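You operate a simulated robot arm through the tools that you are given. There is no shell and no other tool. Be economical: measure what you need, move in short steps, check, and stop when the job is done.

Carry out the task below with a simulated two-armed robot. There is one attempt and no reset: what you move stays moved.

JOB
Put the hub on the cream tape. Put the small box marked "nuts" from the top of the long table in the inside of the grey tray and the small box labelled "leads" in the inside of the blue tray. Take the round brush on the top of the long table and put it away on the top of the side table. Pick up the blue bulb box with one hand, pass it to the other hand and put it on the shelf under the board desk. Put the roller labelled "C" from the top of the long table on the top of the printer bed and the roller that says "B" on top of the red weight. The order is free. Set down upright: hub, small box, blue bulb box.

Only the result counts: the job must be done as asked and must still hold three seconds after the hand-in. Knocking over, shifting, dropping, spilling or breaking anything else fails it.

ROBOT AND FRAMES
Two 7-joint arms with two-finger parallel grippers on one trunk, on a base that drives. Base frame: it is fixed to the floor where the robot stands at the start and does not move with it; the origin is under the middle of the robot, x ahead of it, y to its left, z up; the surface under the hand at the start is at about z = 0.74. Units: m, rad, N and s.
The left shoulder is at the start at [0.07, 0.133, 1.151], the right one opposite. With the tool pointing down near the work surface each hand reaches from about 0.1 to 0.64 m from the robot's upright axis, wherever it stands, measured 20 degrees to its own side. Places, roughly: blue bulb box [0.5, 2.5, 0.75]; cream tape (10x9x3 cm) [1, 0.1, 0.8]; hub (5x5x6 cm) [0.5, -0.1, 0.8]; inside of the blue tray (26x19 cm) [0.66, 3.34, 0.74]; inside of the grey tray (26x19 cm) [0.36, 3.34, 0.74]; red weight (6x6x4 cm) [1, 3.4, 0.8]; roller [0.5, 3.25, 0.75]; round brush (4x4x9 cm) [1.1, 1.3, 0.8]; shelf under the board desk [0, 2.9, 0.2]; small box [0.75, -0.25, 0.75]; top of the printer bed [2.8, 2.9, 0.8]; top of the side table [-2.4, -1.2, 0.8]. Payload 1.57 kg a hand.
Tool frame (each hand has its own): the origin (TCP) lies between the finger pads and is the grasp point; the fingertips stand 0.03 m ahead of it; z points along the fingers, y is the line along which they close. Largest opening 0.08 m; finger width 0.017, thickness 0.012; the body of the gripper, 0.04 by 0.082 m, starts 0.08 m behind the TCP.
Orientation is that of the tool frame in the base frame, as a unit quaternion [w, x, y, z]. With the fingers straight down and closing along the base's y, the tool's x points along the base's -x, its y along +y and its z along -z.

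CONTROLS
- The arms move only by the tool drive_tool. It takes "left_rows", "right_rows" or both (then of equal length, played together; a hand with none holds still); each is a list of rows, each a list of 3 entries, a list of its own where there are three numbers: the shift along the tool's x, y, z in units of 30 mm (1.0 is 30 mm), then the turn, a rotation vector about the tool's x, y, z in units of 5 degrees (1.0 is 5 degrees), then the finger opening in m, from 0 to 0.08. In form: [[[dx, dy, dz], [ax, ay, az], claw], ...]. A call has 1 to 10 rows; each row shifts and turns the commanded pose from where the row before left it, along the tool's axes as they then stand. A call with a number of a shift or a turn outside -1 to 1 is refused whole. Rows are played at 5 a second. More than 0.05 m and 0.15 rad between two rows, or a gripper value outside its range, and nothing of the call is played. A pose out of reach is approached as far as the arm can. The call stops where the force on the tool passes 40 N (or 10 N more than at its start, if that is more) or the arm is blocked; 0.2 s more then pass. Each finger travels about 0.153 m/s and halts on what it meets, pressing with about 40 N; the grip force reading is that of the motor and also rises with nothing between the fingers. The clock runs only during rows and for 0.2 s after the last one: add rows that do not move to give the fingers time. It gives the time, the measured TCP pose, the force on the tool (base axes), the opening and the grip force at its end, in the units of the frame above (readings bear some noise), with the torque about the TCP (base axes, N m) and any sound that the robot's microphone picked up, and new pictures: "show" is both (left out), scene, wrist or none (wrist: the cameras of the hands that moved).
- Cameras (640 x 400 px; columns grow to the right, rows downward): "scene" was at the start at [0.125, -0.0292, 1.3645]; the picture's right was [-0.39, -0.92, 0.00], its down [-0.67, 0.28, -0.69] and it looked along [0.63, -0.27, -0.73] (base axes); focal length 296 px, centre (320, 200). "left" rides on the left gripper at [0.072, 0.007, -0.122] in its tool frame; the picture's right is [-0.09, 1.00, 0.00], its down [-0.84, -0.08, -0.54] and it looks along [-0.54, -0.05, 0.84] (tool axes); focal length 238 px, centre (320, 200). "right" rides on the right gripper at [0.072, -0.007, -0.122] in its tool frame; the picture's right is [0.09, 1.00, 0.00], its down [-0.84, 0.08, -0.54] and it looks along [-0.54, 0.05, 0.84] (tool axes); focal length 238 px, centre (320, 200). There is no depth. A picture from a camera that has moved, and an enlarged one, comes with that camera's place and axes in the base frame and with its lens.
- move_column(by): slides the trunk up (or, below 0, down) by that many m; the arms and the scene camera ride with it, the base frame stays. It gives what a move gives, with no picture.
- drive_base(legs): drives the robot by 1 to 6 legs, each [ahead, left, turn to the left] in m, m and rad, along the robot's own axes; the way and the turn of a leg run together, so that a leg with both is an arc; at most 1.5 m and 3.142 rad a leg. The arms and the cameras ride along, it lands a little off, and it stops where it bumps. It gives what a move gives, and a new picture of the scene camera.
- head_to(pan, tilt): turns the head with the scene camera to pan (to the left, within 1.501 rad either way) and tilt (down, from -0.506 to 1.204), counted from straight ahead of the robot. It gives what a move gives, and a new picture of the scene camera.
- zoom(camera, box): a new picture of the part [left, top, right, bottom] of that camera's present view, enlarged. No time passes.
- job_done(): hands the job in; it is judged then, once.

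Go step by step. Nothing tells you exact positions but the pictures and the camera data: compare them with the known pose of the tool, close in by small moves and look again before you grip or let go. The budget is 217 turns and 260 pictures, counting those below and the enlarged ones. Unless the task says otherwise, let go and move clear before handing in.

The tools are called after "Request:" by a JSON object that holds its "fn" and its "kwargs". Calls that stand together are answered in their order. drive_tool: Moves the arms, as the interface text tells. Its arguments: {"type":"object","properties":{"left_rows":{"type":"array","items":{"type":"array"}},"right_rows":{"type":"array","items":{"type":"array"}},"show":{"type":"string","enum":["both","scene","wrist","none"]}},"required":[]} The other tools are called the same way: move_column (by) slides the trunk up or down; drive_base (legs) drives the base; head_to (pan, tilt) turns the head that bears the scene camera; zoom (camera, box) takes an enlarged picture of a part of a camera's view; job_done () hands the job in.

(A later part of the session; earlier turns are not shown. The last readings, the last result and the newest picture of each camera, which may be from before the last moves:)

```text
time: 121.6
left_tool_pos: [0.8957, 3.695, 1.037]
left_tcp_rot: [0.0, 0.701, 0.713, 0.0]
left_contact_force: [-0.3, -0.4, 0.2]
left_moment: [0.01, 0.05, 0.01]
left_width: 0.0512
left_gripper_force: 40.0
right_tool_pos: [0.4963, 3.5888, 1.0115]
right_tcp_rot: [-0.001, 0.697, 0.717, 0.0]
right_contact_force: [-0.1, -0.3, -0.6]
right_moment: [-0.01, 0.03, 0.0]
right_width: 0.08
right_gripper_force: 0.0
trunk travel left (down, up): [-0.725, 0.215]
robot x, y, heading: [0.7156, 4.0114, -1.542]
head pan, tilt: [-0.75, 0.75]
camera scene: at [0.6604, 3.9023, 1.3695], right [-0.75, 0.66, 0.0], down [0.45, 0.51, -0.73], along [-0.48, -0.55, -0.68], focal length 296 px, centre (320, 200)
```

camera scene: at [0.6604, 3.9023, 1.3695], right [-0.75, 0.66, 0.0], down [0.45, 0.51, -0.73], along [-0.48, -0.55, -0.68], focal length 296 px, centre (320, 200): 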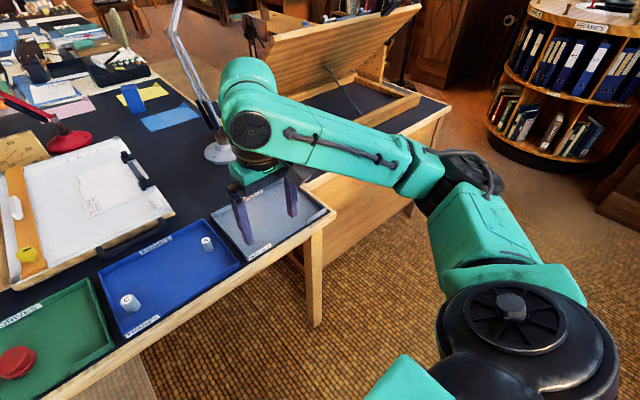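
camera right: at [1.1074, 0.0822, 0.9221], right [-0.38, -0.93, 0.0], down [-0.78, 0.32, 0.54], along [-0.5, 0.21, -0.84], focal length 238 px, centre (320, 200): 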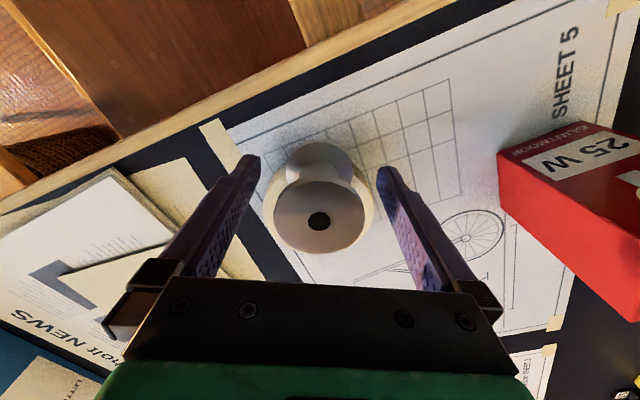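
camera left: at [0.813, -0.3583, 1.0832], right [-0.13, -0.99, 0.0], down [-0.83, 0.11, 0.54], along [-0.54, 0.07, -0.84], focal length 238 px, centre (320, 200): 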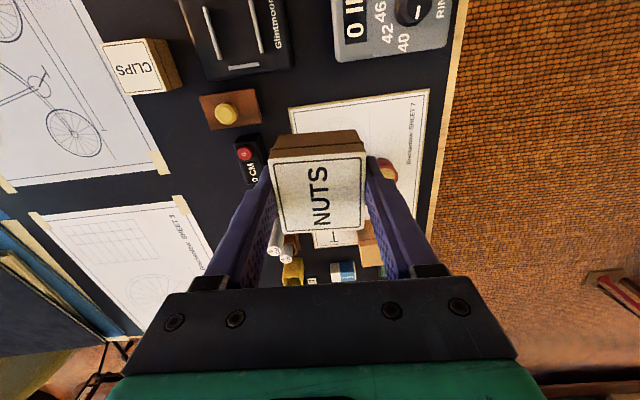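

The board top is at y≲3.05, fine. Pull the right hand in and drive to about (0.30, 3.80).

Request:
{"fn": "drive_tool", "kwargs": {"right_rows": [[[1, 0, -0.5], [0, 0, 0], 0.08], [[1, 0, -0.5], [0, 0, 0], 0.08], [[1, 0, -0.5], [0, 0, 0], 0.08], [[1, 0, -0.5], [0, 0, 0], 0.08]], "show": "none"}}

Request:
{"fn": "drive_base", "kwargs": {"legs": [[0, -0.42, 0], [0.2, 0, 0]]}}

Request:
{"fn": "head_to", "kwargs": {"pan": 0.0, "tilt": 0.9}}

```text
time: 122.6
left_tool_pos: [0.8961, 3.6953, 1.0363]
left_tcp_rot: [0.0, 0.701, 0.713, 0.0]
left_contact_force: [0.2, -0.7, -1.0]
left_moment: [-0.01, 0.03, -0.01]
left_width: 0.0517
left_gripper_force: 40.1
right_tool_pos: [0.5004, 3.7004, 1.0696]
right_tcp_rot: [-0.005, 0.684, 0.729, -0.007]
right_contact_force: [0.3, 0.1, -0.1]
right_moment: [-0.01, 0.0, -0.01]
right_width: 0.0799
right_gripper_force: 0.0
right hand out of reach, approached as far as the arm can: row 4
trunk travel left (down, up): [-0.725, 0.215]
robot x, y, heading: [0.7161, 4.0134, -1.546]
head pan, tilt: [-0.75, 0.75]
```

```text
time: 126.4
left_tool_pos: [0.4776, 3.4855, 1.0366]
left_tcp_rot: [-0.001, 0.703, 0.711, 0.001]
left_contact_force: [-0.1, 0.5, -1.7]
left_moment: [0.0, -0.04, -0.02]
left_width: 0.0516
left_gripper_force: 40.4
right_tool_pos: [0.0818, 3.4938, 1.0693]
right_tcp_rot: [-0.005, 0.686, 0.728, -0.007]
right_contact_force: [0.8, 0.6, 0.1]
right_moment: [0.01, 0.01, -0.01]
right_width: 0.0802
right_gripper_force: 0.1
trunk travel left (down, up): [-0.725, 0.215]
robot x, y, heading: [0.2937, 3.8055, -1.556]
head pan, tilt: [-0.75, 0.75]
camera scene: at [0.2433, 3.697, 1.3697], right [-0.75, 0.67, 0.0], down [0.45, 0.51, -0.73], along [-0.49, -0.55, -0.68], focal length 296 px, centre (320, 200)
```

scene: 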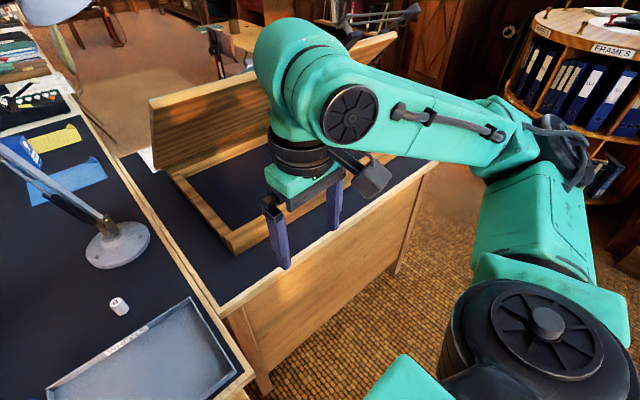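

```text
time: 127.5
left_tool_pos: [0.4771, 3.4848, 1.0372]
left_tcp_rot: [-0.001, 0.702, 0.712, 0.001]
left_contact_force: [-0.4, 0.1, -1.2]
left_moment: [0.0, -0.02, 0.01]
left_width: 0.0515
left_gripper_force: 39.7
right_tool_pos: [0.0813, 3.4927, 1.0693]
right_tcp_rot: [-0.006, 0.686, 0.728, -0.006]
right_contact_force: [0.1, 0.2, 0.9]
right_moment: [0.02, -0.01, -0.02]
right_width: 0.08
right_gripper_force: 0.0
trunk travel left (down, up): [-0.725, 0.215]
robot x, y, heading: [0.2962, 3.8025, -1.548]
head pan, tilt: [0.0, 0.901]
camera scene: at [0.3, 3.682, 1.3576], right [-1.0, -0.02, 0.0], down [-0.02, 0.78, -0.62], along [0.01, -0.62, -0.78], focal length 296 px, centre (320, 200)
```

scene: 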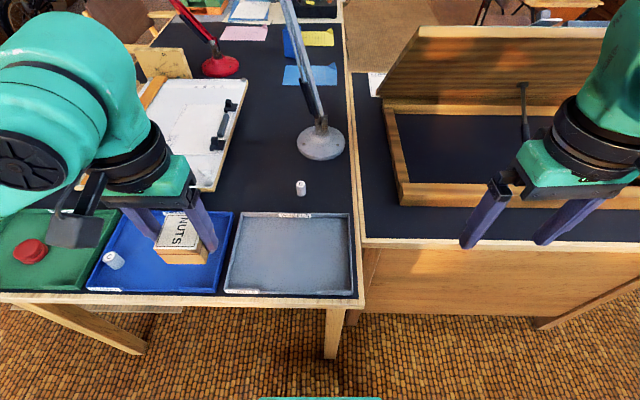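

Move the nuts box over the middle of the grey tray (≈0.37, 3.35) and lower.

Request:
{"fn": "drive_tool", "kwargs": {"left_rows": [[[-0.75, -0.6, 0.5], [0, 0, 0], 0.0], [[-0.75, -0.6, 0.5], [0, 0, 0], 0.0], [[-0.75, -0.6, 0.5], [0, 0, 0], 0.0], [[-0.75, -0.6, 0.5], [0, 0, 0], 0.0], [[-0.75, -0.6, 0.5], [0, 0, 0], 0.0], [[-0.75, -0.6, 0.5], [0, 0, 0], 0.0], [[0, 0, 1], [0, 0, 0], 0.0], [[0, 0, 1], [0, 0, 0], 0.0], [[0, 0, 1], [0, 0, 0], 0.0], [[0, 0, 1], [0, 0, 0], 0.0]]}}

```text
time: 129.7
left_tool_pos: [0.3714, 3.3486, 0.8265]
left_tcp_rot: [0.0, 0.702, 0.712, -0.001]
left_contact_force: [-0.2, -0.9, -1.0]
left_moment: [0.04, 0.01, 0.02]
left_width: 0.0514
left_gripper_force: 40.2
right_tool_pos: [0.0812, 3.4924, 1.0691]
right_tcp_rot: [-0.007, 0.686, 0.728, -0.006]
right_contact_force: [0.0, -0.4, -0.3]
right_moment: [0.0, -0.02, 0.0]
right_width: 0.08
right_gripper_force: 0.0
trunk travel left (down, up): [-0.725, 0.215]
robot x, y, heading: [0.2967, 3.8071, -1.552]
head pan, tilt: [0.0, 0.901]
camera scene: at [0.3003, 3.6817, 1.3576], right [-1.0, -0.02, 0.0], down [-0.02, 0.78, -0.62], along [0.01, -0.62, -0.78], focal length 296 px, centre (320, 200)
camera left: at [0.376, 3.4224, 0.9473], right [1.0, -0.08, 0.0], down [-0.07, -0.84, 0.54], along [-0.04, -0.54, -0.84], focal length 238 px, centre (320, 200)
```

scene: 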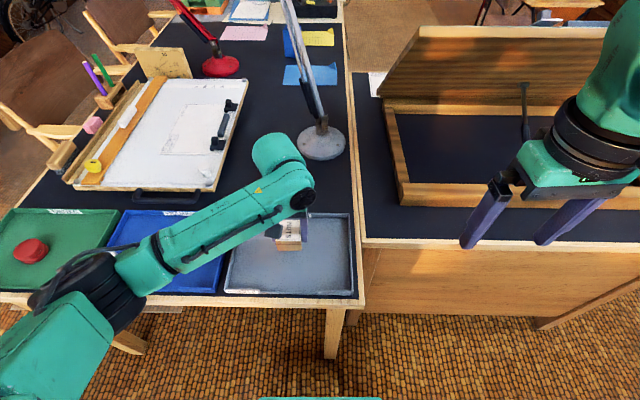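
left: 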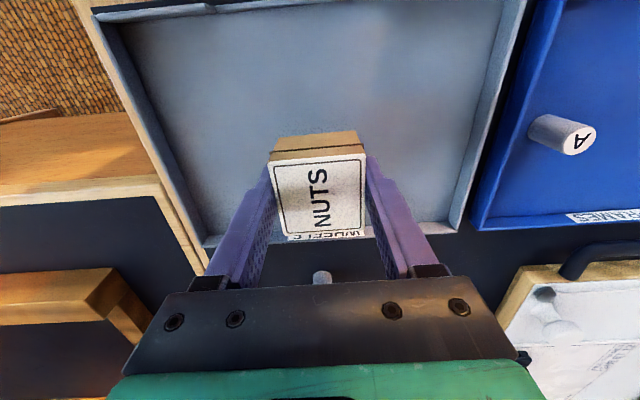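

Centred in the tray. Lower until contact, then release.

Request:
{"fn": "drive_tool", "kwargs": {"left_rows": [[[0, 0, 0.5], [0, 0, 0], 0.0], [[0, 0, 0.3], [0, 0, 0], 0.0], [[0, 0, 0.2], [0, 0, 0], 0.0], [[0, 0, 0.1], [0, 0, 0], 0.0], [[0, 0, 0], [0, 0, 0], 0.0]], "show": "none"}}

```text
time: 130.9
left_tool_pos: [0.371, 3.3493, 0.7912]
left_tcp_rot: [-0.001, 0.703, 0.711, 0.001]
left_contact_force: [0.4, 0.9, -1.2]
left_moment: [-0.03, 0.01, -0.03]
left_width: 0.0513
left_gripper_force: 39.8
right_tool_pos: [0.0813, 3.4921, 1.069]
right_tcp_rot: [-0.006, 0.686, 0.728, -0.007]
right_contact_force: [-0.7, -0.1, 0.3]
right_moment: [-0.03, -0.03, 0.01]
right_width: 0.0802
right_gripper_force: 0.0
trunk travel left (down, up): [-0.725, 0.215]
robot x, y, heading: [0.2968, 3.8062, -1.551]
head pan, tilt: [0.0, 0.901]
```

Request:
{"fn": "drive_tool", "kwargs": {"left_rows": [[[0, 0, 0.12], [0, 0, 0], 0.0], [[0, 0, 0.0], [0, 0, 0], 0.0]], "show": "none"}}

Request:
{"fn": "drive_tool", "kwargs": {"left_rows": [[[0, 0, 0.1], [0, 0, 0], 0.0], [[0, 0, 0.0], [0, 0, 0], 0.0]], "show": "wrist"}}

```text
time: 131.5
left_tool_pos: [0.3716, 3.3495, 0.7892]
left_tcp_rot: [-0.001, 0.703, 0.711, 0.001]
left_contact_force: [0.1, -0.9, -0.9]
left_moment: [-0.01, -0.02, -0.01]
left_width: 0.0512
left_gripper_force: 40.2
right_tool_pos: [0.082, 3.4925, 1.0683]
right_tcp_rot: [-0.007, 0.686, 0.728, -0.007]
right_contact_force: [-0.1, -0.2, 0.5]
right_moment: [-0.02, -0.01, -0.02]
right_width: 0.08
right_gripper_force: 0.1
trunk travel left (down, up): [-0.725, 0.215]
robot x, y, heading: [0.2953, 3.8048, -1.549]
head pan, tilt: [0.0, 0.901]
```

```text
time: 132.1
left_tool_pos: [0.3723, 3.3491, 0.7865]
left_tcp_rot: [0.0, 0.703, 0.711, 0.001]
left_contact_force: [0.3, 0.2, -1.3]
left_moment: [-0.01, 0.03, 0.04]
left_width: 0.0513
left_gripper_force: 39.9
right_tool_pos: [0.0824, 3.493, 1.0685]
right_tcp_rot: [-0.006, 0.686, 0.728, -0.006]
right_contact_force: [0.5, 0.4, -0.1]
right_moment: [0.01, 0.02, 0.02]
right_width: 0.08
right_gripper_force: 0.0
trunk travel left (down, up): [-0.725, 0.215]
robot x, y, heading: [0.2945, 3.8051, -1.546]
head pan, tilt: [0.0, 0.901]
camera left: at [0.3762, 3.4225, 0.9073], right [1.0, -0.08, 0.0], down [-0.07, -0.84, 0.54], along [-0.04, -0.54, -0.84], focal length 238 px, centre (320, 200)
```

left: 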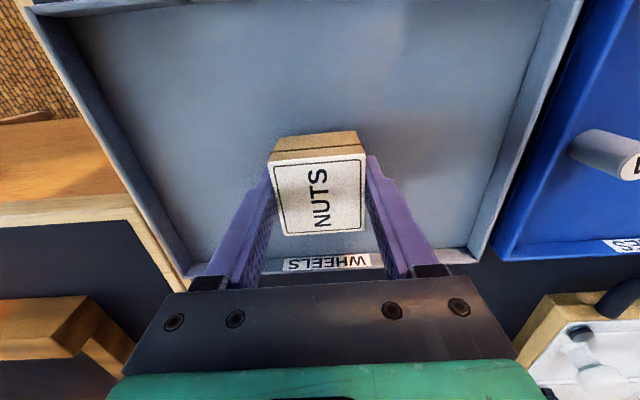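

Request:
{"fn": "drive_tool", "kwargs": {"left_rows": [[[0, 0, 0.1], [0, 0, 0], 0.0], [[0, 0, 0.0], [0, 0, 0], 0.0]], "show": "none"}}

Request:
{"fn": "drive_tool", "kwargs": {"left_rows": [[[0, 0, 0.1], [0, 0, 0], 0.0], [[0, 0, 0.0], [0, 0, 0], 0.0]], "show": "none"}}

```text
time: 132.7
left_tool_pos: [0.3716, 3.3498, 0.7839]
left_tcp_rot: [0.0, 0.704, 0.711, 0.001]
left_contact_force: [-0.2, 0.4, -1.0]
left_moment: [0.03, -0.03, 0.0]
left_width: 0.0514
left_gripper_force: 39.8
right_tool_pos: [0.0815, 3.4917, 1.0685]
right_tcp_rot: [-0.006, 0.686, 0.728, -0.006]
right_contact_force: [0.5, 1.1, 0.0]
right_moment: [0.01, -0.01, 0.0]
right_width: 0.0799
right_gripper_force: 0.0
trunk travel left (down, up): [-0.725, 0.215]
robot x, y, heading: [0.2921, 3.802, -1.549]
head pan, tilt: [0.0, 0.901]
```

```text
time: 133.3
left_tool_pos: [0.3712, 3.3511, 0.7797]
left_tcp_rot: [-0.001, 0.703, 0.712, 0.0]
left_contact_force: [-0.6, -0.9, -0.3]
left_moment: [0.03, -0.01, 0.0]
left_width: 0.0512
left_gripper_force: 40.1
right_tool_pos: [0.0811, 3.4924, 1.0688]
right_tcp_rot: [-0.005, 0.686, 0.728, -0.006]
right_contact_force: [-0.3, -1.0, -0.3]
right_moment: [0.0, 0.01, -0.02]
right_width: 0.0798
right_gripper_force: 0.1
trunk travel left (down, up): [-0.725, 0.215]
robot x, y, heading: [0.2963, 3.8072, -1.551]
head pan, tilt: [0.0, 0.901]
```

Request:
{"fn": "drive_tool", "kwargs": {"left_rows": [[[0, 0, 0.1], [0, 0, 0], 0.0], [[0, 0, 0.0], [0, 0, 0], 0.0]], "show": "none"}}

Request:
{"fn": "drive_tool", "kwargs": {"left_rows": [[[0, 0, 0.1], [0, 0, 0], 0.0], [[0, 0, 0.0], [0, 0, 0], 0.0]], "show": "none"}}

```text
time: 133.9
left_tool_pos: [0.3722, 3.3506, 0.7788]
left_tcp_rot: [0.0, 0.703, 0.711, -0.001]
left_contact_force: [0.3, -1.1, 3.2]
left_moment: [0.04, -0.05, 0.01]
left_width: 0.0513
left_gripper_force: 39.9
right_tool_pos: [0.0813, 3.4931, 1.0685]
right_tcp_rot: [-0.004, 0.685, 0.728, -0.007]
right_contact_force: [-0.3, -0.6, 0.4]
right_moment: [-0.01, -0.04, 0.0]
right_width: 0.0803
right_gripper_force: 0.0
trunk travel left (down, up): [-0.725, 0.215]
robot x, y, heading: [0.2958, 3.8088, -1.556]
head pan, tilt: [0.0, 0.901]
```

```text
time: 134.5
left_tool_pos: [0.3713, 3.3495, 0.7799]
left_tcp_rot: [0.003, 0.703, 0.711, -0.003]
left_contact_force: [4.2, -5.2, 30.2]
left_moment: [0.56, -0.24, -0.11]
left_width: 0.0512
left_gripper_force: 40.6
right_tool_pos: [0.0814, 3.4955, 1.0697]
right_tcp_rot: [-0.005, 0.686, 0.728, -0.008]
right_contact_force: [0.4, 0.4, 0.2]
right_moment: [0.04, 0.0, -0.02]
right_width: 0.0798
right_gripper_force: 0.2
trunk travel left (down, up): [-0.725, 0.215]
robot x, y, heading: [0.2962, 3.8041, -1.545]
head pan, tilt: [0.0, 0.901]
```

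Contact. Ease up slightly, release, and rise.

Request:
{"fn": "drive_tool", "kwargs": {"left_rows": [[[0, 0, -0.1], [0, 0, 0], 0.0], [[0, 0, 0], [0, 0, 0], 0.06], [[0, 0, 0], [0, 0, 0], 0.075], [[0, 0, -0.7], [0, 0, 0], 0.075], [[0, 0, -1], [0, 0, 0], 0.075], [[0, 0, -1], [0, 0, 0], 0.08], [[0, 0, -1], [0, 0, 0], 0.08]], "show": "wrist"}}

```text
time: 136.1
left_tool_pos: [0.3714, 3.3493, 0.8881]
left_tcp_rot: [0.0, 0.703, 0.712, 0.0]
left_contact_force: [0.2, 0.1, 0.0]
left_moment: [0.04, -0.01, 0.0]
left_width: 0.0802
left_gripper_force: 0.1
right_tool_pos: [0.0812, 3.4924, 1.0691]
right_tcp_rot: [-0.005, 0.686, 0.727, -0.007]
right_contact_force: [-0.1, -0.3, 0.2]
right_moment: [-0.01, 0.02, 0.01]
right_width: 0.0798
right_gripper_force: 0.0
trunk travel left (down, up): [-0.725, 0.215]
robot x, y, heading: [0.2967, 3.8051, -1.553]
head pan, tilt: [0.0, 0.901]
camera left: at [0.3753, 3.4224, 1.0099], right [1.0, -0.08, 0.0], down [-0.07, -0.84, 0.54], along [-0.04, -0.54, -0.84], focal length 238 px, centre (320, 200)
```

left: 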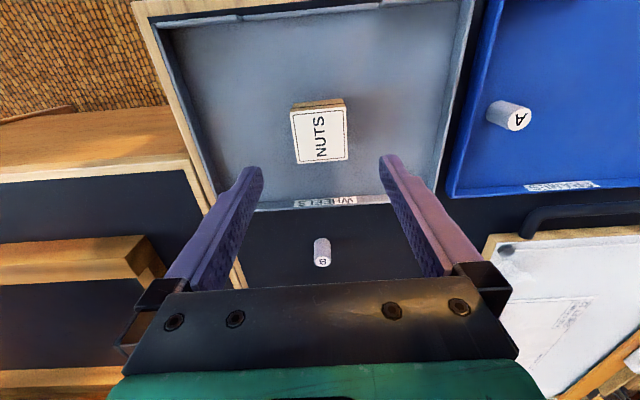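

Nuts box is in the grey tray. Next roller B at about (0.359, 3.185): nudge the base 5 cm forward and hover the left hand above.

Request:
{"fn": "drive_base", "kwargs": {"legs": [[0.05, 0, 0]]}}

Request:
{"fn": "drive_tool", "kwargs": {"left_rows": [[[-0.9, -0.1, 0], [0, 0, 0], 0.08], [[-0.9, -0.1, 0], [0, 0, 0], 0.08], [[-0.9, -0.1, 0], [0, 0, 0], 0.08], [[-0.9, -0.1, 0], [0, 0, 0], 0.08], [[0, 0, 0.6], [0, 0, 0], 0.08]], "show": "wrist"}}

```text
time: 137.0
left_tool_pos: [0.3696, 3.3021, 0.8889]
left_tcp_rot: [0.0, 0.703, 0.711, 0.0]
left_contact_force: [-0.7, -0.2, 1.0]
left_moment: [-0.03, 0.0, -0.04]
left_width: 0.0799
left_gripper_force: 0.1
right_tool_pos: [0.0814, 3.4464, 1.07]
right_tcp_rot: [-0.004, 0.685, 0.728, -0.009]
right_contact_force: [0.4, -1.2, -0.5]
right_moment: [-0.01, -0.02, 0.0]
right_width: 0.0798
right_gripper_force: 0.0
trunk travel left (down, up): [-0.725, 0.215]
robot x, y, heading: [0.3015, 3.7556, -1.554]
head pan, tilt: [0.0, 0.901]
camera scene: at [0.3008, 3.6363, 1.358], right [-1.0, -0.02, 0.0], down [-0.01, 0.78, -0.62], along [0.01, -0.62, -0.78], focal length 296 px, centre (320, 200)
```

scene: 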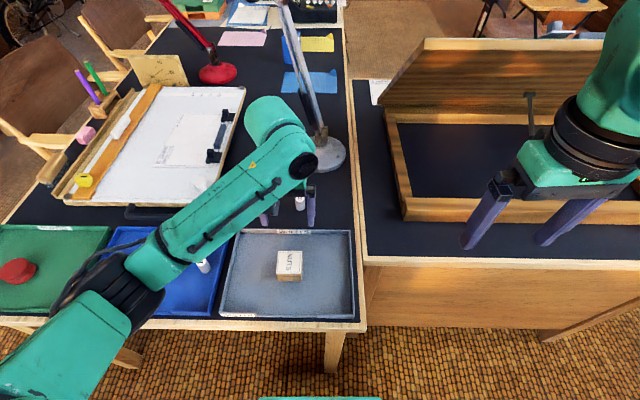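

```text
time: 138.2
left_tool_pos: [0.3582, 3.192, 0.8697]
left_tcp_rot: [0.0, 0.704, 0.71, 0.0]
left_contact_force: [-0.1, 0.1, 0.4]
left_moment: [0.0, 0.03, 0.01]
left_width: 0.08
left_gripper_force: 0.1
right_tool_pos: [0.0825, 3.4443, 1.069]
right_tcp_rot: [-0.006, 0.685, 0.728, -0.005]
right_contact_force: [0.3, 0.0, -0.4]
right_moment: [0.03, -0.01, 0.0]
right_width: 0.0801
right_gripper_force: 0.2
trunk travel left (down, up): [-0.725, 0.215]
robot x, y, heading: [0.2976, 3.758, -1.548]
head pan, tilt: [0.0, 0.901]
camera left: at [0.3638, 3.265, 0.9908], right [1.0, -0.08, 0.0], down [-0.07, -0.84, 0.54], along [-0.04, -0.54, -0.84], focal length 238 px, centre (320, 200)
```

left: 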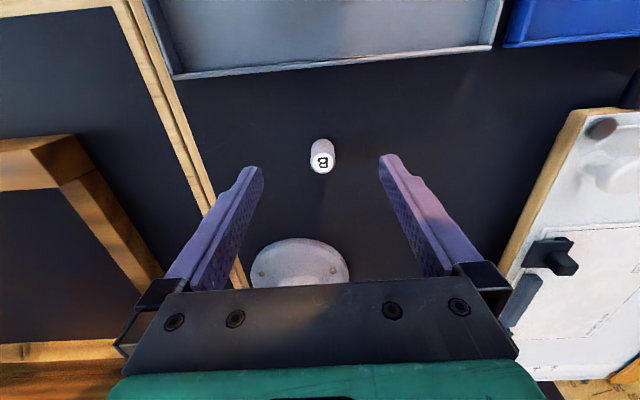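

B at (0.359, 3.178). Descend and grip.

Request:
{"fn": "drive_tool", "kwargs": {"left_rows": [[[-0.45, 0.03, 0.8], [0, 0, 0], 0.06], [[0, 0, 1], [0, 0, 0], 0.06], [[0, 0, 1], [0, 0, 0], 0.06], [[0, 0, 0.2], [0, 0, 0], 0.06], [[0, 0, 0], [0, 0, 0], 0.0], [[0, 0, 0], [0, 0, 0], 0.0], [[0, 0, 0], [0, 0, 0], 0.0]], "show": "wrist"}}

```text
time: 139.8
left_tool_pos: [0.3619, 3.181, 0.7877]
left_tcp_rot: [0.0, 0.703, 0.711, 0.0]
left_contact_force: [0.5, 0.0, -0.4]
left_moment: [-0.02, -0.01, 0.01]
left_width: 0.0
left_gripper_force: 20.5
left hand out of reach, approached as far as the arm can: row 4
right_tool_pos: [0.0815, 3.4438, 1.0691]
right_tcp_rot: [-0.006, 0.686, 0.728, -0.007]
right_contact_force: [0.7, 0.0, 0.0]
right_moment: [0.0, -0.01, 0.01]
right_width: 0.08
right_gripper_force: 0.0
trunk travel left (down, up): [-0.725, 0.215]
robot x, y, heading: [0.2974, 3.7575, -1.555]
head pan, tilt: [0.0, 0.901]
camera left: at [0.3675, 3.2541, 0.9085], right [1.0, -0.08, 0.0], down [-0.07, -0.84, 0.54], along [-0.04, -0.54, -0.84], focal length 238 px, centre (320, 200)
```

left: 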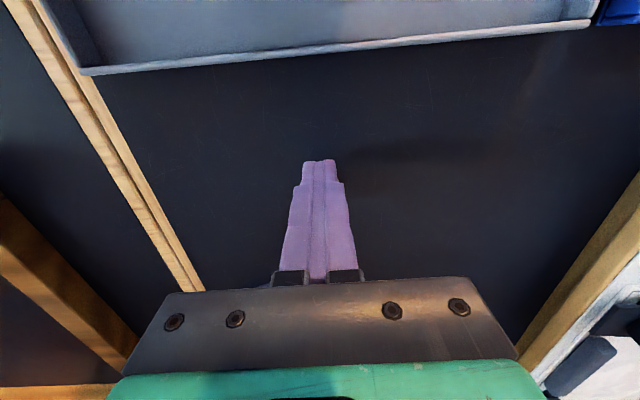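

The hand ran out of reach and closed on nothing. Raise and look where B is.

Request:
{"fn": "drive_tool", "kwargs": {"left_rows": [[[0, 0, -1], [0, 0, 0], 0.0], [[0, 0, -1], [0, 0, 0], 0.0], [[0, 0, -1], [0, 0, 0], 0.0], [[0.8, 0, -1], [0, 0, 0], 0.0], [[0.8, 0, -1], [0, 0, 0], 0.0], [[0.8, 0, -1], [0, 0, 0], 0.08], [[0, 0, 0], [0, 0, 0], 0.08]]}}

```text
time: 141.4
left_tool_pos: [0.3582, 3.1702, 0.9376]
left_tcp_rot: [-0.002, 0.704, 0.711, 0.002]
left_contact_force: [-0.5, 0.3, 0.2]
left_moment: [0.02, 0.02, -0.02]
left_width: 0.0797
left_gripper_force: 0.1
left hand out of reach, approached as far as the arm can: row 2, 3, 4, 5, 6
right_tool_pos: [0.0826, 3.4443, 1.0694]
right_tcp_rot: [-0.006, 0.686, 0.728, -0.007]
right_contact_force: [-0.4, -0.3, -0.9]
right_moment: [-0.04, -0.02, -0.01]
right_width: 0.08
right_gripper_force: 0.2
trunk travel left (down, up): [-0.725, 0.215]
robot x, y, heading: [0.2994, 3.7532, -1.552]
head pan, tilt: [0.0, 0.901]
camera scene: at [0.3008, 3.6328, 1.3576], right [-1.0, -0.02, 0.0], down [-0.01, 0.78, -0.62], along [0.01, -0.62, -0.78], focal length 296 px, centre (320, 200)
camera left: at [0.3624, 3.2439, 1.0587], right [1.0, -0.08, 0.0], down [-0.07, -0.84, 0.54], along [-0.04, -0.54, -0.84], focal length 238 px, centre (320, 200)
```

scene: 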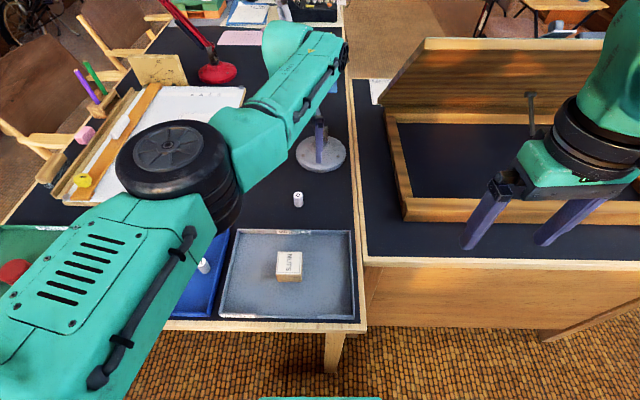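
left: 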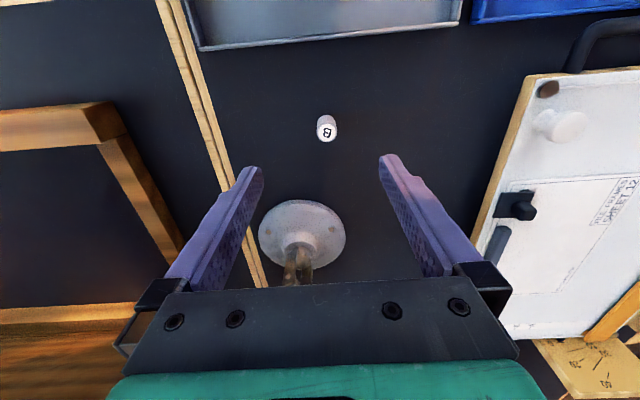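

B still stands at about (0.364, 3.163). I'll retract the left hand and use the right hand from further +x and closer.

Request:
{"fn": "drive_tool", "kwargs": {"left_rows": [[[0.8, 0, -0.8], [0, 0, 0], 0.08], [[0.8, 0, -0.8], [0, 0, 0], 0.08], [[1, 0.3, -0.5], [0, 0, 0], 0.08], [[1, 0.5, 0], [0, 0, 0], 0.08], [[1, 0.5, 0], [0, 0, 0], 0.08], [[1, 0.5, 0], [0, 0, 0], 0.08], [[1, 0.5, 0], [0, 0, 0], 0.08], [[1, 0.5, 0], [0, 0, 0], 0.08]], "show": "none"}}

Request:
{"fn": "drive_base", "kwargs": {"legs": [[0, 0.26, 0], [0.045, 0, 0]]}}

```text
time: 143.2
left_tool_pos: [0.3892, 3.1706, 1.0214]
left_tcp_rot: [-0.001, 0.704, 0.71, 0.0]
left_contact_force: [0.9, -0.2, -0.8]
left_moment: [0.02, -0.04, -0.03]
left_width: 0.0801
left_gripper_force: 0.0
left hand out of reach, approached as far as the arm can: row 1, 2, 3, 4, 5, 6, 7, 8
right_tool_pos: [0.081, 3.4421, 1.0681]
right_tcp_rot: [-0.006, 0.686, 0.728, -0.007]
right_contact_force: [-0.4, 0.0, 0.4]
right_moment: [-0.03, -0.01, 0.02]
right_width: 0.08
right_gripper_force: 0.1
trunk travel left (down, up): [-0.725, 0.215]
robot x, y, heading: [0.3005, 3.7599, -1.548]
head pan, tilt: [0.0, 0.901]
```

```text
time: 145.6
left_tool_pos: [0.6493, 3.1372, 1.0254]
left_tcp_rot: [0.002, 0.703, 0.711, 0.0]
left_contact_force: [0.3, 0.8, -0.1]
left_moment: [-0.04, -0.01, 0.04]
left_width: 0.08
left_gripper_force: 0.1
right_tool_pos: [0.3406, 3.4078, 1.0698]
right_tcp_rot: [-0.004, 0.685, 0.729, -0.008]
right_contact_force: [0.0, 0.4, 0.1]
right_moment: [0.01, -0.02, 0.03]
right_width: 0.08
right_gripper_force: 0.0
trunk travel left (down, up): [-0.725, 0.215]
robot x, y, heading: [0.5554, 3.7184, -1.545]
head pan, tilt: [0.0, 0.901]
camera scene: at [0.559, 3.5992, 1.3582], right [-1.0, -0.02, 0.0], down [-0.02, 0.78, -0.62], along [0.01, -0.62, -0.78], focal length 296 px, centre (320, 200)
```

scene: 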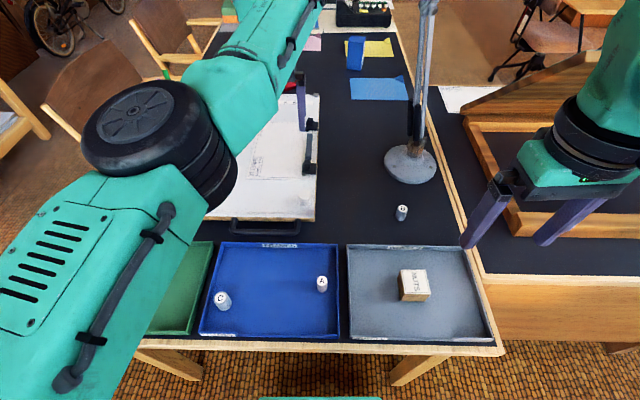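

The left arm seems stuck at a limit. Try moving it up and outward first.

Request:
{"fn": "drive_tool", "kwargs": {"left_rows": [[[0, 0.5, -0.8], [0, 0, 0], 0.08], [[0, 0.5, -0.8], [0, 0, 0], 0.08], [[0, 0.8, -0.5], [0, 0, 0], 0.08], [[0, 1, 0], [0, 0, 0], 0.08], [[0.2, 1, 0], [0, 0, 0], 0.08], [[0.4, 1, 0], [0, 0, 0], 0.08]]}}

```text
time: 147.0
left_tool_pos: [0.7918, 3.1501, 1.079]
left_tcp_rot: [-0.002, 0.703, 0.711, 0.002]
left_contact_force: [0.0, -0.3, 0.3]
left_moment: [-0.04, 0.08, -0.03]
left_width: 0.0802
left_gripper_force: 0.0
left hand out of reach, approached as far as the arm can: row 2, 3
right_tool_pos: [0.3413, 3.4035, 1.0693]
right_tcp_rot: [-0.005, 0.685, 0.728, -0.007]
right_contact_force: [0.3, 0.4, -0.8]
right_moment: [0.01, 0.04, 0.03]
right_width: 0.0799
right_gripper_force: 0.1
trunk travel left (down, up): [-0.725, 0.215]
robot x, y, heading: [0.5561, 3.7172, -1.55]
head pan, tilt: [0.0, 0.901]
camera scene: at [0.5607, 3.5939, 1.3576], right [-1.0, -0.02, 0.0], down [-0.02, 0.78, -0.62], along [0.01, -0.62, -0.78], focal length 296 px, centre (320, 200)
camera left: at [0.7962, 3.222, 1.2], right [1.0, -0.08, 0.0], down [-0.07, -0.84, 0.54], along [-0.04, -0.54, -0.84], focal length 238 px, centre (320, 200)
```

scene: 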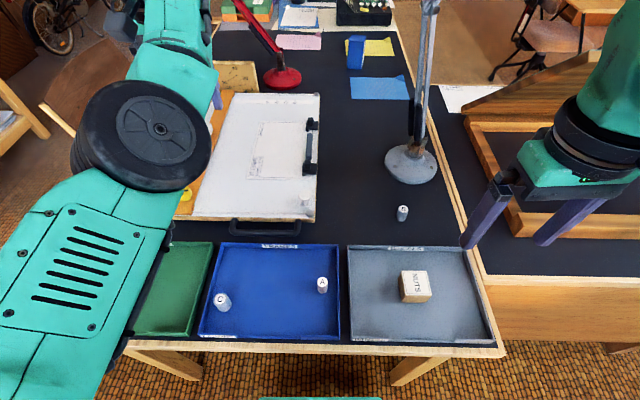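
left: 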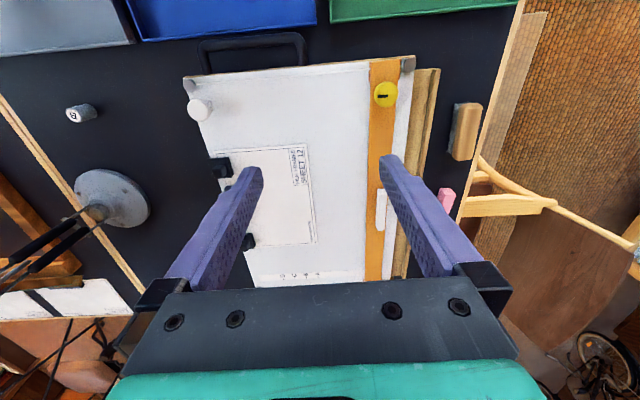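

Freed from the limit. Now pull the left hand back toward the robot.

Request:
{"fn": "drive_tool", "kwargs": {"left_rows": [[[0.7, 0.3, 0], [0, 0, 0], 0.08], [[0.8, 0.2, 0], [0, 0, 0], 0.08], [[0.9, 0, 0], [0, 0, 0], 0.08], [[1, 0, 0], [0, 0, 0], 0.08], [[1, 0, 0], [0, 0, 0], 0.08], [[1, 0, 0], [0, 0, 0], 0.08], [[1, 0, 0], [0, 0, 0], 0.08]], "show": "none"}}

Request:
{"fn": "drive_tool", "kwargs": {"right_rows": [[[-1, 0.2, 0.8], [0, 0, 0.5], 0.08], [[-1, 0.2, 0.8], [0, 0, 0.5], 0.08], [[-1, 0.2, 0.8], [0, 0, 0.5], 0.08], [[-1, 0, 0.8], [0, 0, 0.3], 0.08], [[-1, 0, 0.8], [0, 0, 0], 0.08], [[-1, 0, 0.8], [0, 0, 0], 0.08], [[-0.5, 0, 0.8], [0, 0, 0], 0.08]]}}

```text
time: 148.6
left_tool_pos: [0.8451, 3.2048, 1.0878]
left_tcp_rot: [0.0, 0.703, 0.712, 0.001]
left_contact_force: [-0.1, 0.8, -0.4]
left_moment: [0.0, 0.0, 0.01]
left_width: 0.0799
left_gripper_force: 0.0
left hand out of reach, approached as far as the arm can: row 2, 3, 4, 5, 6, 7
right_tool_pos: [0.3402, 3.4045, 1.0696]
right_tcp_rot: [-0.006, 0.685, 0.728, -0.006]
right_contact_force: [0.6, 0.3, -0.7]
right_moment: [0.02, -0.01, -0.02]
right_width: 0.0801
right_gripper_force: 0.0
trunk travel left (down, up): [-0.725, 0.215]
robot x, y, heading: [0.554, 3.7192, -1.546]
head pan, tilt: [0.0, 0.901]
```

```text
time: 150.2
left_tool_pos: [0.8451, 3.2041, 1.0883]
left_tcp_rot: [-0.002, 0.703, 0.711, 0.002]
left_contact_force: [0.3, -0.7, 0.2]
left_moment: [-0.02, 0.02, -0.01]
left_width: 0.0804
left_gripper_force: 0.1
right_tool_pos: [0.3488, 3.211, 0.8983]
right_tcp_rot: [-0.006, 0.74, 0.672, -0.007]
right_contact_force: [0.0, -0.3, 0.2]
right_moment: [-0.03, 0.05, -0.01]
right_width: 0.0801
right_gripper_force: 0.2
trunk travel left (down, up): [-0.725, 0.215]
robot x, y, heading: [0.5606, 3.7182, -1.549]
head pan, tilt: [0.0, 0.901]
camera scene: at [0.5599, 3.593, 1.3576], right [-1.0, -0.02, 0.0], down [-0.02, 0.78, -0.62], along [0.01, -0.62, -0.78], focal length 296 px, centre (320, 200)
camera right: at [0.3513, 3.2818, 1.0204], right [1.0, 0.0, -0.02], down [0.01, -0.84, 0.54], along [-0.02, -0.54, -0.84], focal length 238 px, centre (320, 200)
```

scene: 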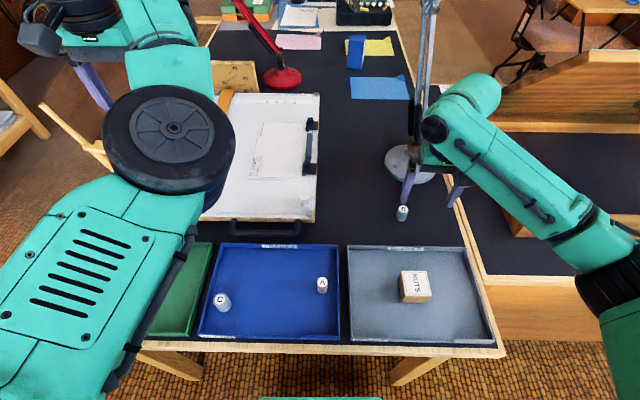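
right: 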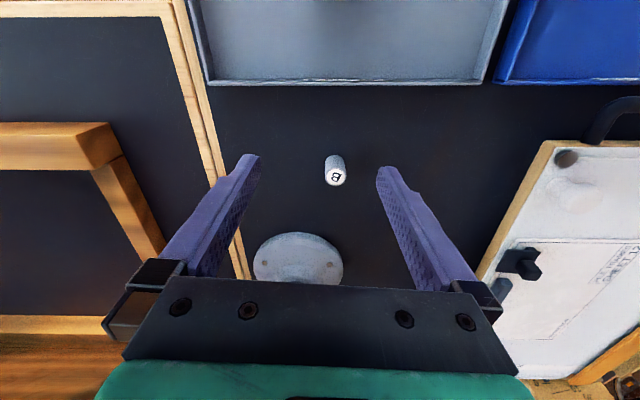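

B at (0.363, 3.163). Align and descend partially to verify reach.

Request:
{"fn": "drive_tool", "kwargs": {"right_rows": [[[-0.8, 0.3, 0.5], [0, 0, 0], 0.06], [[-0.75, 0.32, 0.5], [0, 0, 0], 0.06], [[0, 0, 1], [0, 0, 0], 0.06], [[0, 0, 1], [0, 0, 0], 0.06]], "show": "wrist"}}

```text
time: 151.2
left_tool_pos: [0.8442, 3.2035, 1.0884]
left_tcp_rot: [-0.002, 0.703, 0.711, 0.001]
left_contact_force: [-0.3, 0.2, -0.5]
left_moment: [0.04, 0.01, -0.01]
left_width: 0.0798
left_gripper_force: 0.1
right_tool_pos: [0.3605, 3.1592, 0.8097]
right_tcp_rot: [-0.005, 0.74, 0.672, -0.007]
right_contact_force: [-1.4, -1.0, -0.1]
right_moment: [0.01, 0.02, -0.02]
right_width: 0.06
right_gripper_force: 0.1
trunk travel left (down, up): [-0.725, 0.215]
robot x, y, heading: [0.5528, 3.7167, -1.551]
head pan, tilt: [0.0, 0.901]
camera right: at [0.3635, 3.2306, 0.9318], right [1.0, 0.0, -0.02], down [0.01, -0.84, 0.54], along [-0.02, -0.54, -0.84], focal length 238 px, centre (320, 200)
```

right: 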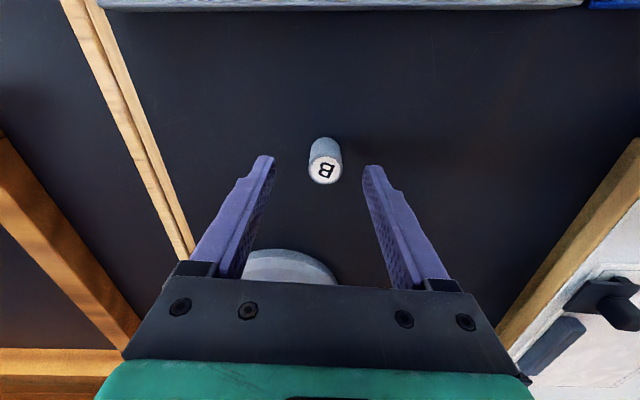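

Aligned. Lower and grip.

Request:
{"fn": "drive_tool", "kwargs": {"right_rows": [[[0, 0.1, 0.6], [0, 0, 0], 0.06], [[0, 0, 0.6], [0, 0, 0], 0.06], [[0, 0, 0], [0, 0, 0], 0.0], [[0, 0, 0], [0, 0, 0], 0.0], [[0, 0, 0], [0, 0, 0], 0.0]], "show": "wrist"}}

```text
time: 152.4
left_tool_pos: [0.8441, 3.2037, 1.0887]
left_tcp_rot: [-0.002, 0.702, 0.712, 0.002]
left_contact_force: [-0.6, 0.1, -0.6]
left_moment: [0.04, -0.04, -0.01]
left_width: 0.08
left_gripper_force: 0.1
right_tool_pos: [0.364, 3.1599, 0.7755]
right_tcp_rot: [-0.005, 0.74, 0.672, -0.007]
right_contact_force: [0.2, 0.3, -0.3]
right_moment: [0.02, 0.0, 0.01]
right_width: 0.024
right_gripper_force: 36.0
trunk travel left (down, up): [-0.725, 0.215]
robot x, y, heading: [0.5559, 3.7165, -1.548]
head pan, tilt: [0.0, 0.901]
camera right: at [0.3659, 3.231, 0.8974], right [1.0, 0.0, -0.02], down [0.01, -0.84, 0.54], along [-0.02, -0.54, -0.84], focal length 238 px, centre (320, 200)
```

right: 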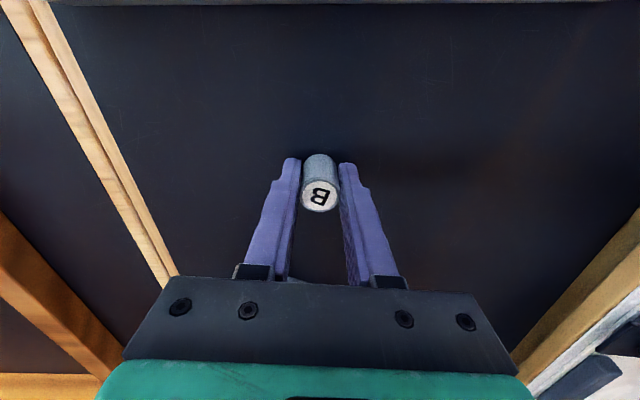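

B is gripped. Lift it straight up and back; also retry retracting the left hand.

Request:
{"fn": "drive_tool", "kwargs": {"right_rows": [[[0, 0, -0.8], [0, 0, 0], 0.0], [[0, 0, -1], [0, 0, 0], 0.0], [[0, 0, -1], [0, 0, 0], 0.0], [[0.3, 0, -1], [0, 0, 0], 0.0], [[0.5, 0, -1], [0, 0, 0], 0.0], [[0.8, 0, -1], [0, 0, 0], 0.0], [[1, 0, -1], [0, 0, 0], 0.0], [[1, 0, -0.5], [0, 0, 0], 0.0]], "left_rows": [[[0.3, 0.5, 0.3], [0, 0, 0], 0.08], [[0.3, 0.5, 0.3], [0, 0, 0], 0.08], [[0.5, 0.3, 0.3], [0, 0, 0], 0.08], [[0.5, 0.3, 0], [0, 0, 0], 0.08], [[0.5, 0, 0], [0, 0, 0], 0.08], [[0.5, 0, 0], [0, 0, 0], 0.08], [[0.5, 0, 0], [0, 0, 0], 0.08], [[0.5, 0, 0], [0, 0, 0], 0.08]]}}

```text
time: 154.2
left_tool_pos: [0.9108, 3.2818, 1.0637]
left_tcp_rot: [-0.001, 0.703, 0.712, 0.0]
left_contact_force: [-0.4, -1.1, -0.1]
left_moment: [0.0, 0.0, 0.01]
left_width: 0.0801
left_gripper_force: 0.1
left hand out of reach, approached as far as the arm can: row 5, 6, 7, 8
right_tool_pos: [0.3766, 3.2714, 0.9948]
right_tcp_rot: [-0.006, 0.74, 0.673, -0.007]
right_contact_force: [-0.6, 0.8, -1.9]
right_moment: [-0.01, 0.03, 0.04]
right_width: 0.0242
right_gripper_force: 36.1
trunk travel left (down, up): [-0.725, 0.215]
robot x, y, heading: [0.5602, 3.7138, -1.547]
head pan, tilt: [0.0, 0.901]
camera scene: at [0.5597, 3.5951, 1.3577], right [-1.0, -0.02, 0.0], down [-0.02, 0.78, -0.62], along [0.01, -0.62, -0.78], focal length 296 px, centre (320, 200)
camera right: at [0.3794, 3.3429, 1.1168], right [1.0, 0.0, -0.02], down [0.01, -0.84, 0.54], along [-0.02, -0.54, -0.84], focal length 238 px, centre (320, 200)
camera left: at [0.9157, 3.3543, 1.1843], right [1.0, -0.08, 0.0], down [-0.07, -0.84, 0.54], along [-0.04, -0.54, -0.84], focal length 238 px, centre (320, 200)
```

scene: 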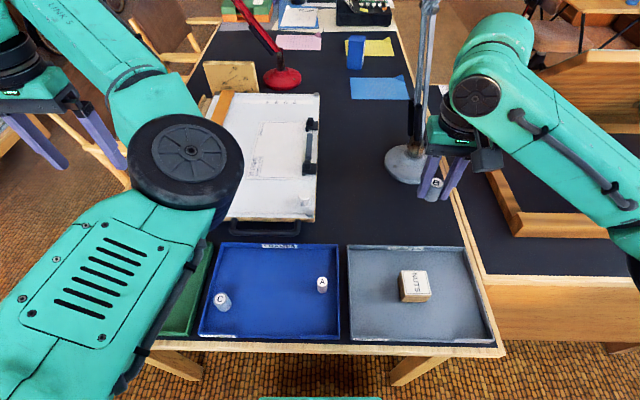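
right: 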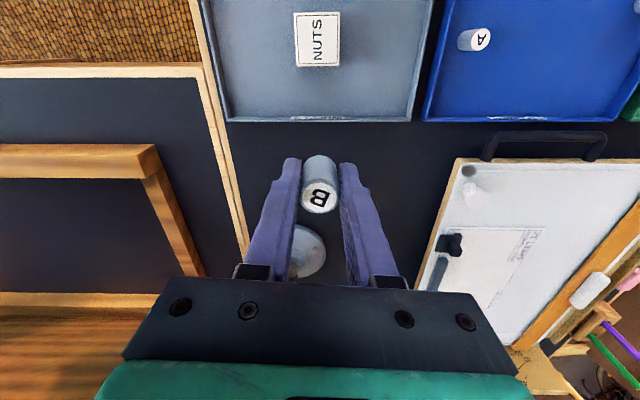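
left: 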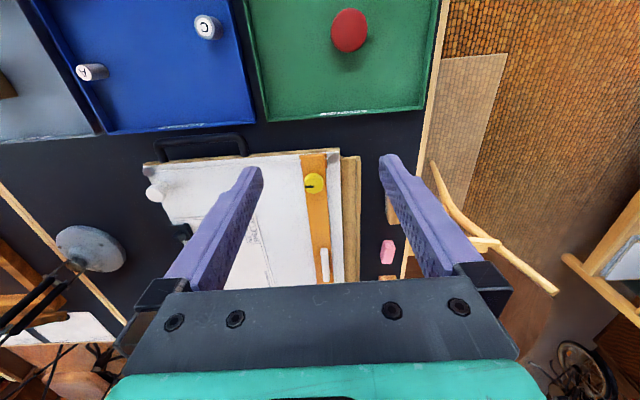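

Left elbow has flipped inward, but it's clear of everything. Now strafe so that the red weight is in front of the right hand.

Request:
{"fn": "drive_base", "kwargs": {"legs": [[-0.03, 0.5, 0]]}}

Request:
{"fn": "head_to", "kwargs": {"pan": -0.3, "tilt": 1.0}}

```text
time: 157.1
left_tool_pos: [1.4021, 3.3142, 1.0622]
left_tcp_rot: [-0.001, 0.706, 0.708, 0.0]
left_contact_force: [0.1, -0.3, -0.2]
left_moment: [0.03, 0.0, -0.03]
left_width: 0.0801
left_gripper_force: 0.1
right_tool_pos: [0.8682, 3.3088, 0.9931]
right_tcp_rot: [-0.005, 0.743, 0.67, -0.007]
right_contact_force: [0.5, 0.1, -1.6]
right_moment: [0.02, -0.01, 0.04]
right_width: 0.0241
right_gripper_force: 35.7
trunk travel left (down, up): [-0.725, 0.215]
robot x, y, heading: [1.0496, 3.7584, -1.559]
head pan, tilt: [0.0, 0.901]
camera scene: at [1.0537, 3.6316, 1.3576], right [-1.0, -0.01, 0.0], down [-0.01, 0.78, -0.62], along [0.01, -0.62, -0.78], focal length 296 px, centre (320, 200)
```

scene: 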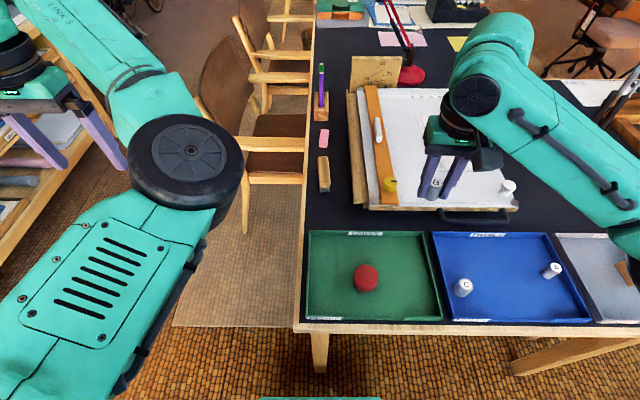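

```text
time: 157.9
left_tool_pos: [1.4021, 3.3148, 1.0632]
left_tcp_rot: [-0.001, 0.706, 0.708, 0.0]
left_contact_force: [-0.3, -0.1, 0.1]
left_moment: [-0.04, 0.0, -0.02]
left_width: 0.08
left_gripper_force: 0.1
right_tool_pos: [0.8686, 3.3084, 0.9929]
right_tcp_rot: [-0.006, 0.743, 0.669, -0.007]
right_contact_force: [0.1, -0.4, -1.0]
right_moment: [0.0, 0.01, 0.0]
right_width: 0.0238
right_gripper_force: 36.2
trunk travel left (down, up): [-0.725, 0.215]
robot x, y, heading: [1.0485, 3.7568, -1.558]
head pan, tilt: [-0.3, 1.0]
camera scene: at [1.0339, 3.6403, 1.3504], right [-0.96, 0.28, 0.0], down [0.24, 0.81, -0.54], along [-0.15, -0.52, -0.84], focal length 296 px, centre (320, 200)
```

scene: 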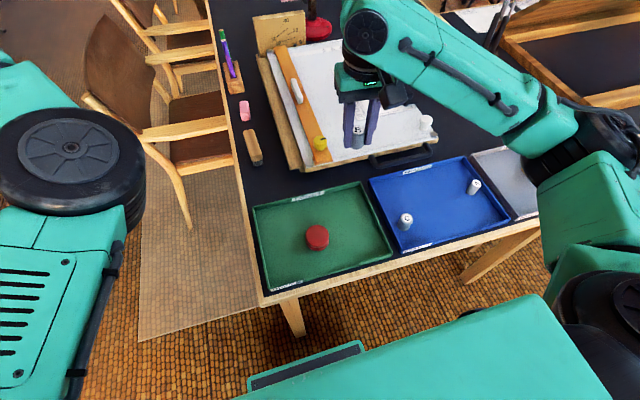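

Red weight at about (0.961, 3.368). Move B above it.

Request:
{"fn": "drive_tool", "kwargs": {"right_rows": [[[0.77, 0.95, 0.5], [0, 0, 0], 0.0], [[0.77, 0.95, 0.5], [0, 0, 0], 0.0], [[0.77, 0.95, 0.5], [0, 0, 0], 0.0], [[0, 0, 0.9], [0, 0, 0], 0.0], [[0, 0, 0.9], [0, 0, 0], 0.0], [[0, 0, 0.5], [0, 0, 0], 0.0]]}}

Request:
{"fn": "zoom", "kwargs": {"camera": "scene", "box": [260, 180, 400, 270]}}

```text
time: 159.3
left_tool_pos: [1.4032, 3.3151, 1.0626]
left_tcp_rot: [0.0, 0.706, 0.708, 0.001]
left_contact_force: [0.8, 0.3, 0.0]
left_moment: [-0.06, 0.0, 0.02]
left_width: 0.0799
left_gripper_force: 0.1
right_tool_pos: [0.9585, 3.3671, 0.8779]
right_tcp_rot: [-0.005, 0.742, 0.67, -0.007]
right_contact_force: [-0.1, -0.2, -1.3]
right_moment: [0.03, -0.03, 0.01]
right_width: 0.0237
right_gripper_force: 35.8
trunk travel left (down, up): [-0.725, 0.215]
robot x, y, heading: [1.0528, 3.7564, -1.559]
head pan, tilt: [-0.3, 1.0]
camera scene: at [1.0339, 3.6403, 1.3504], right [-0.96, 0.28, 0.0], down [0.24, 0.81, -0.54], along [-0.15, -0.52, -0.84], focal length 296 px, centre (320, 200)
camera right: at [0.9615, 3.4398, 0.9995], right [1.0, -0.01, -0.02], down [0.0, -0.84, 0.54], along [-0.02, -0.54, -0.84], focal length 238 px, centre (320, 200)
```

scene: 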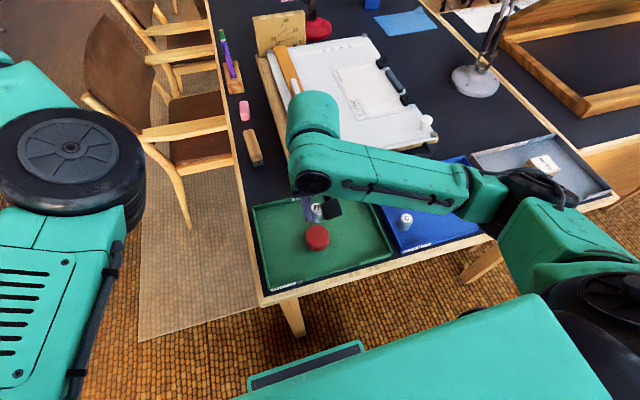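
right: 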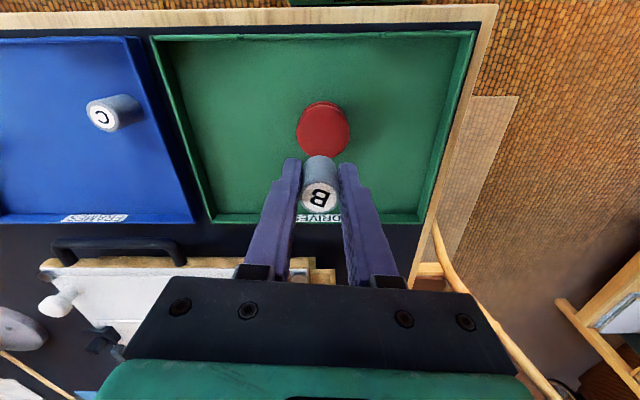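

```text
4.44 times, centred on (330, 225) of scene
camera zoom: at [1.0339, 3.6403, 1.3504], right [-0.96, 0.28, 0.0], down [0.24, 0.81, -0.54], along [-0.15, -0.52, -0.84], focal length 1314 px, centre (276, 89)
```

zoom: 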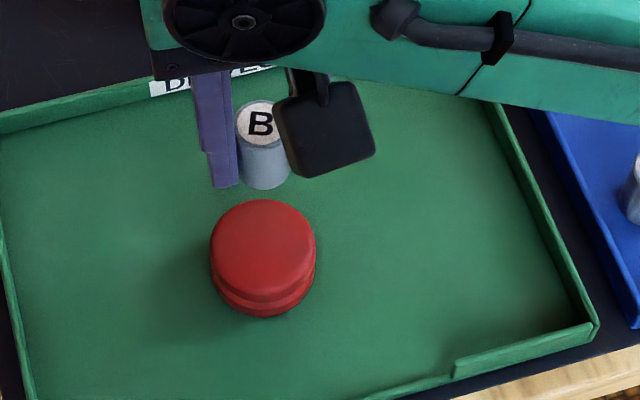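

Adjust by 4 mm and lower onto the weight.

Request:
{"fn": "drive_tool", "kwargs": {"right_rows": [[[0.14, 0.09, 0.7], [0, 0, 0], 0.0], [[0, 0, 0.7], [0, 0, 0], 0.0], [[0, 0, 0.2], [0, 0, 0], 0.0], [[0, 0, 0], [0, 0, 0], 0.0]], "show": "wrist"}}

Request:
{"fn": "zoom", "kwargs": {"camera": "scene", "box": [260, 180, 400, 270]}}

```text
time: 160.3
left_tool_pos: [1.4026, 3.3161, 1.0617]
left_tcp_rot: [0.0, 0.706, 0.709, 0.001]
left_contact_force: [-0.1, 0.1, 0.1]
left_moment: [0.0, 0.01, -0.03]
left_width: 0.0799
left_gripper_force: 0.0
right_tool_pos: [0.9621, 3.372, 0.8295]
right_tcp_rot: [-0.005, 0.743, 0.669, -0.007]
right_contact_force: [-0.5, -0.3, -1.3]
right_moment: [0.01, -0.01, 0.03]
right_width: 0.0241
right_gripper_force: 35.7
trunk travel left (down, up): [-0.725, 0.215]
robot x, y, heading: [1.0499, 3.7558, -1.56]
head pan, tilt: [-0.3, 1.0]
camera right: at [0.9653, 3.4435, 0.9515], right [1.0, -0.01, -0.02], down [0.0, -0.84, 0.54], along [-0.02, -0.54, -0.84], focal length 238 px, centre (320, 200)
```

right: 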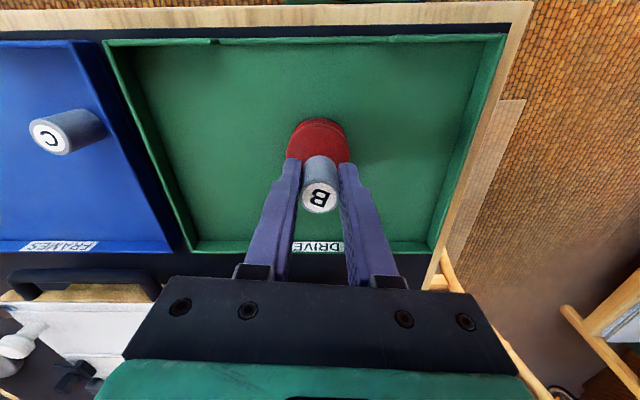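

```text
4.44 times, centred on (330, 225) of scene
camera zoom: at [1.0337, 3.6403, 1.3504], right [-0.96, 0.28, 0.0], down [0.24, 0.81, -0.54], along [-0.15, -0.52, -0.84], focal length 1314 px, centre (276, 89)
```

zoom: 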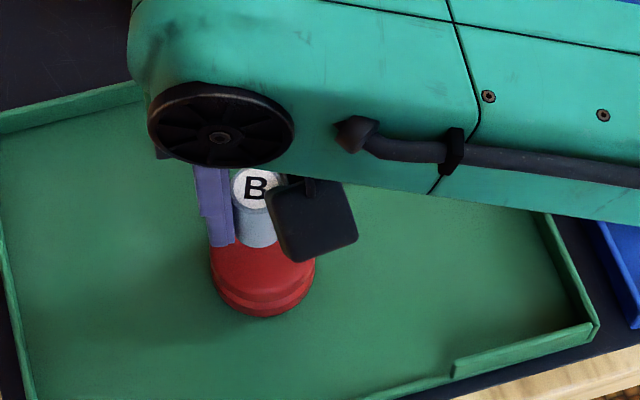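

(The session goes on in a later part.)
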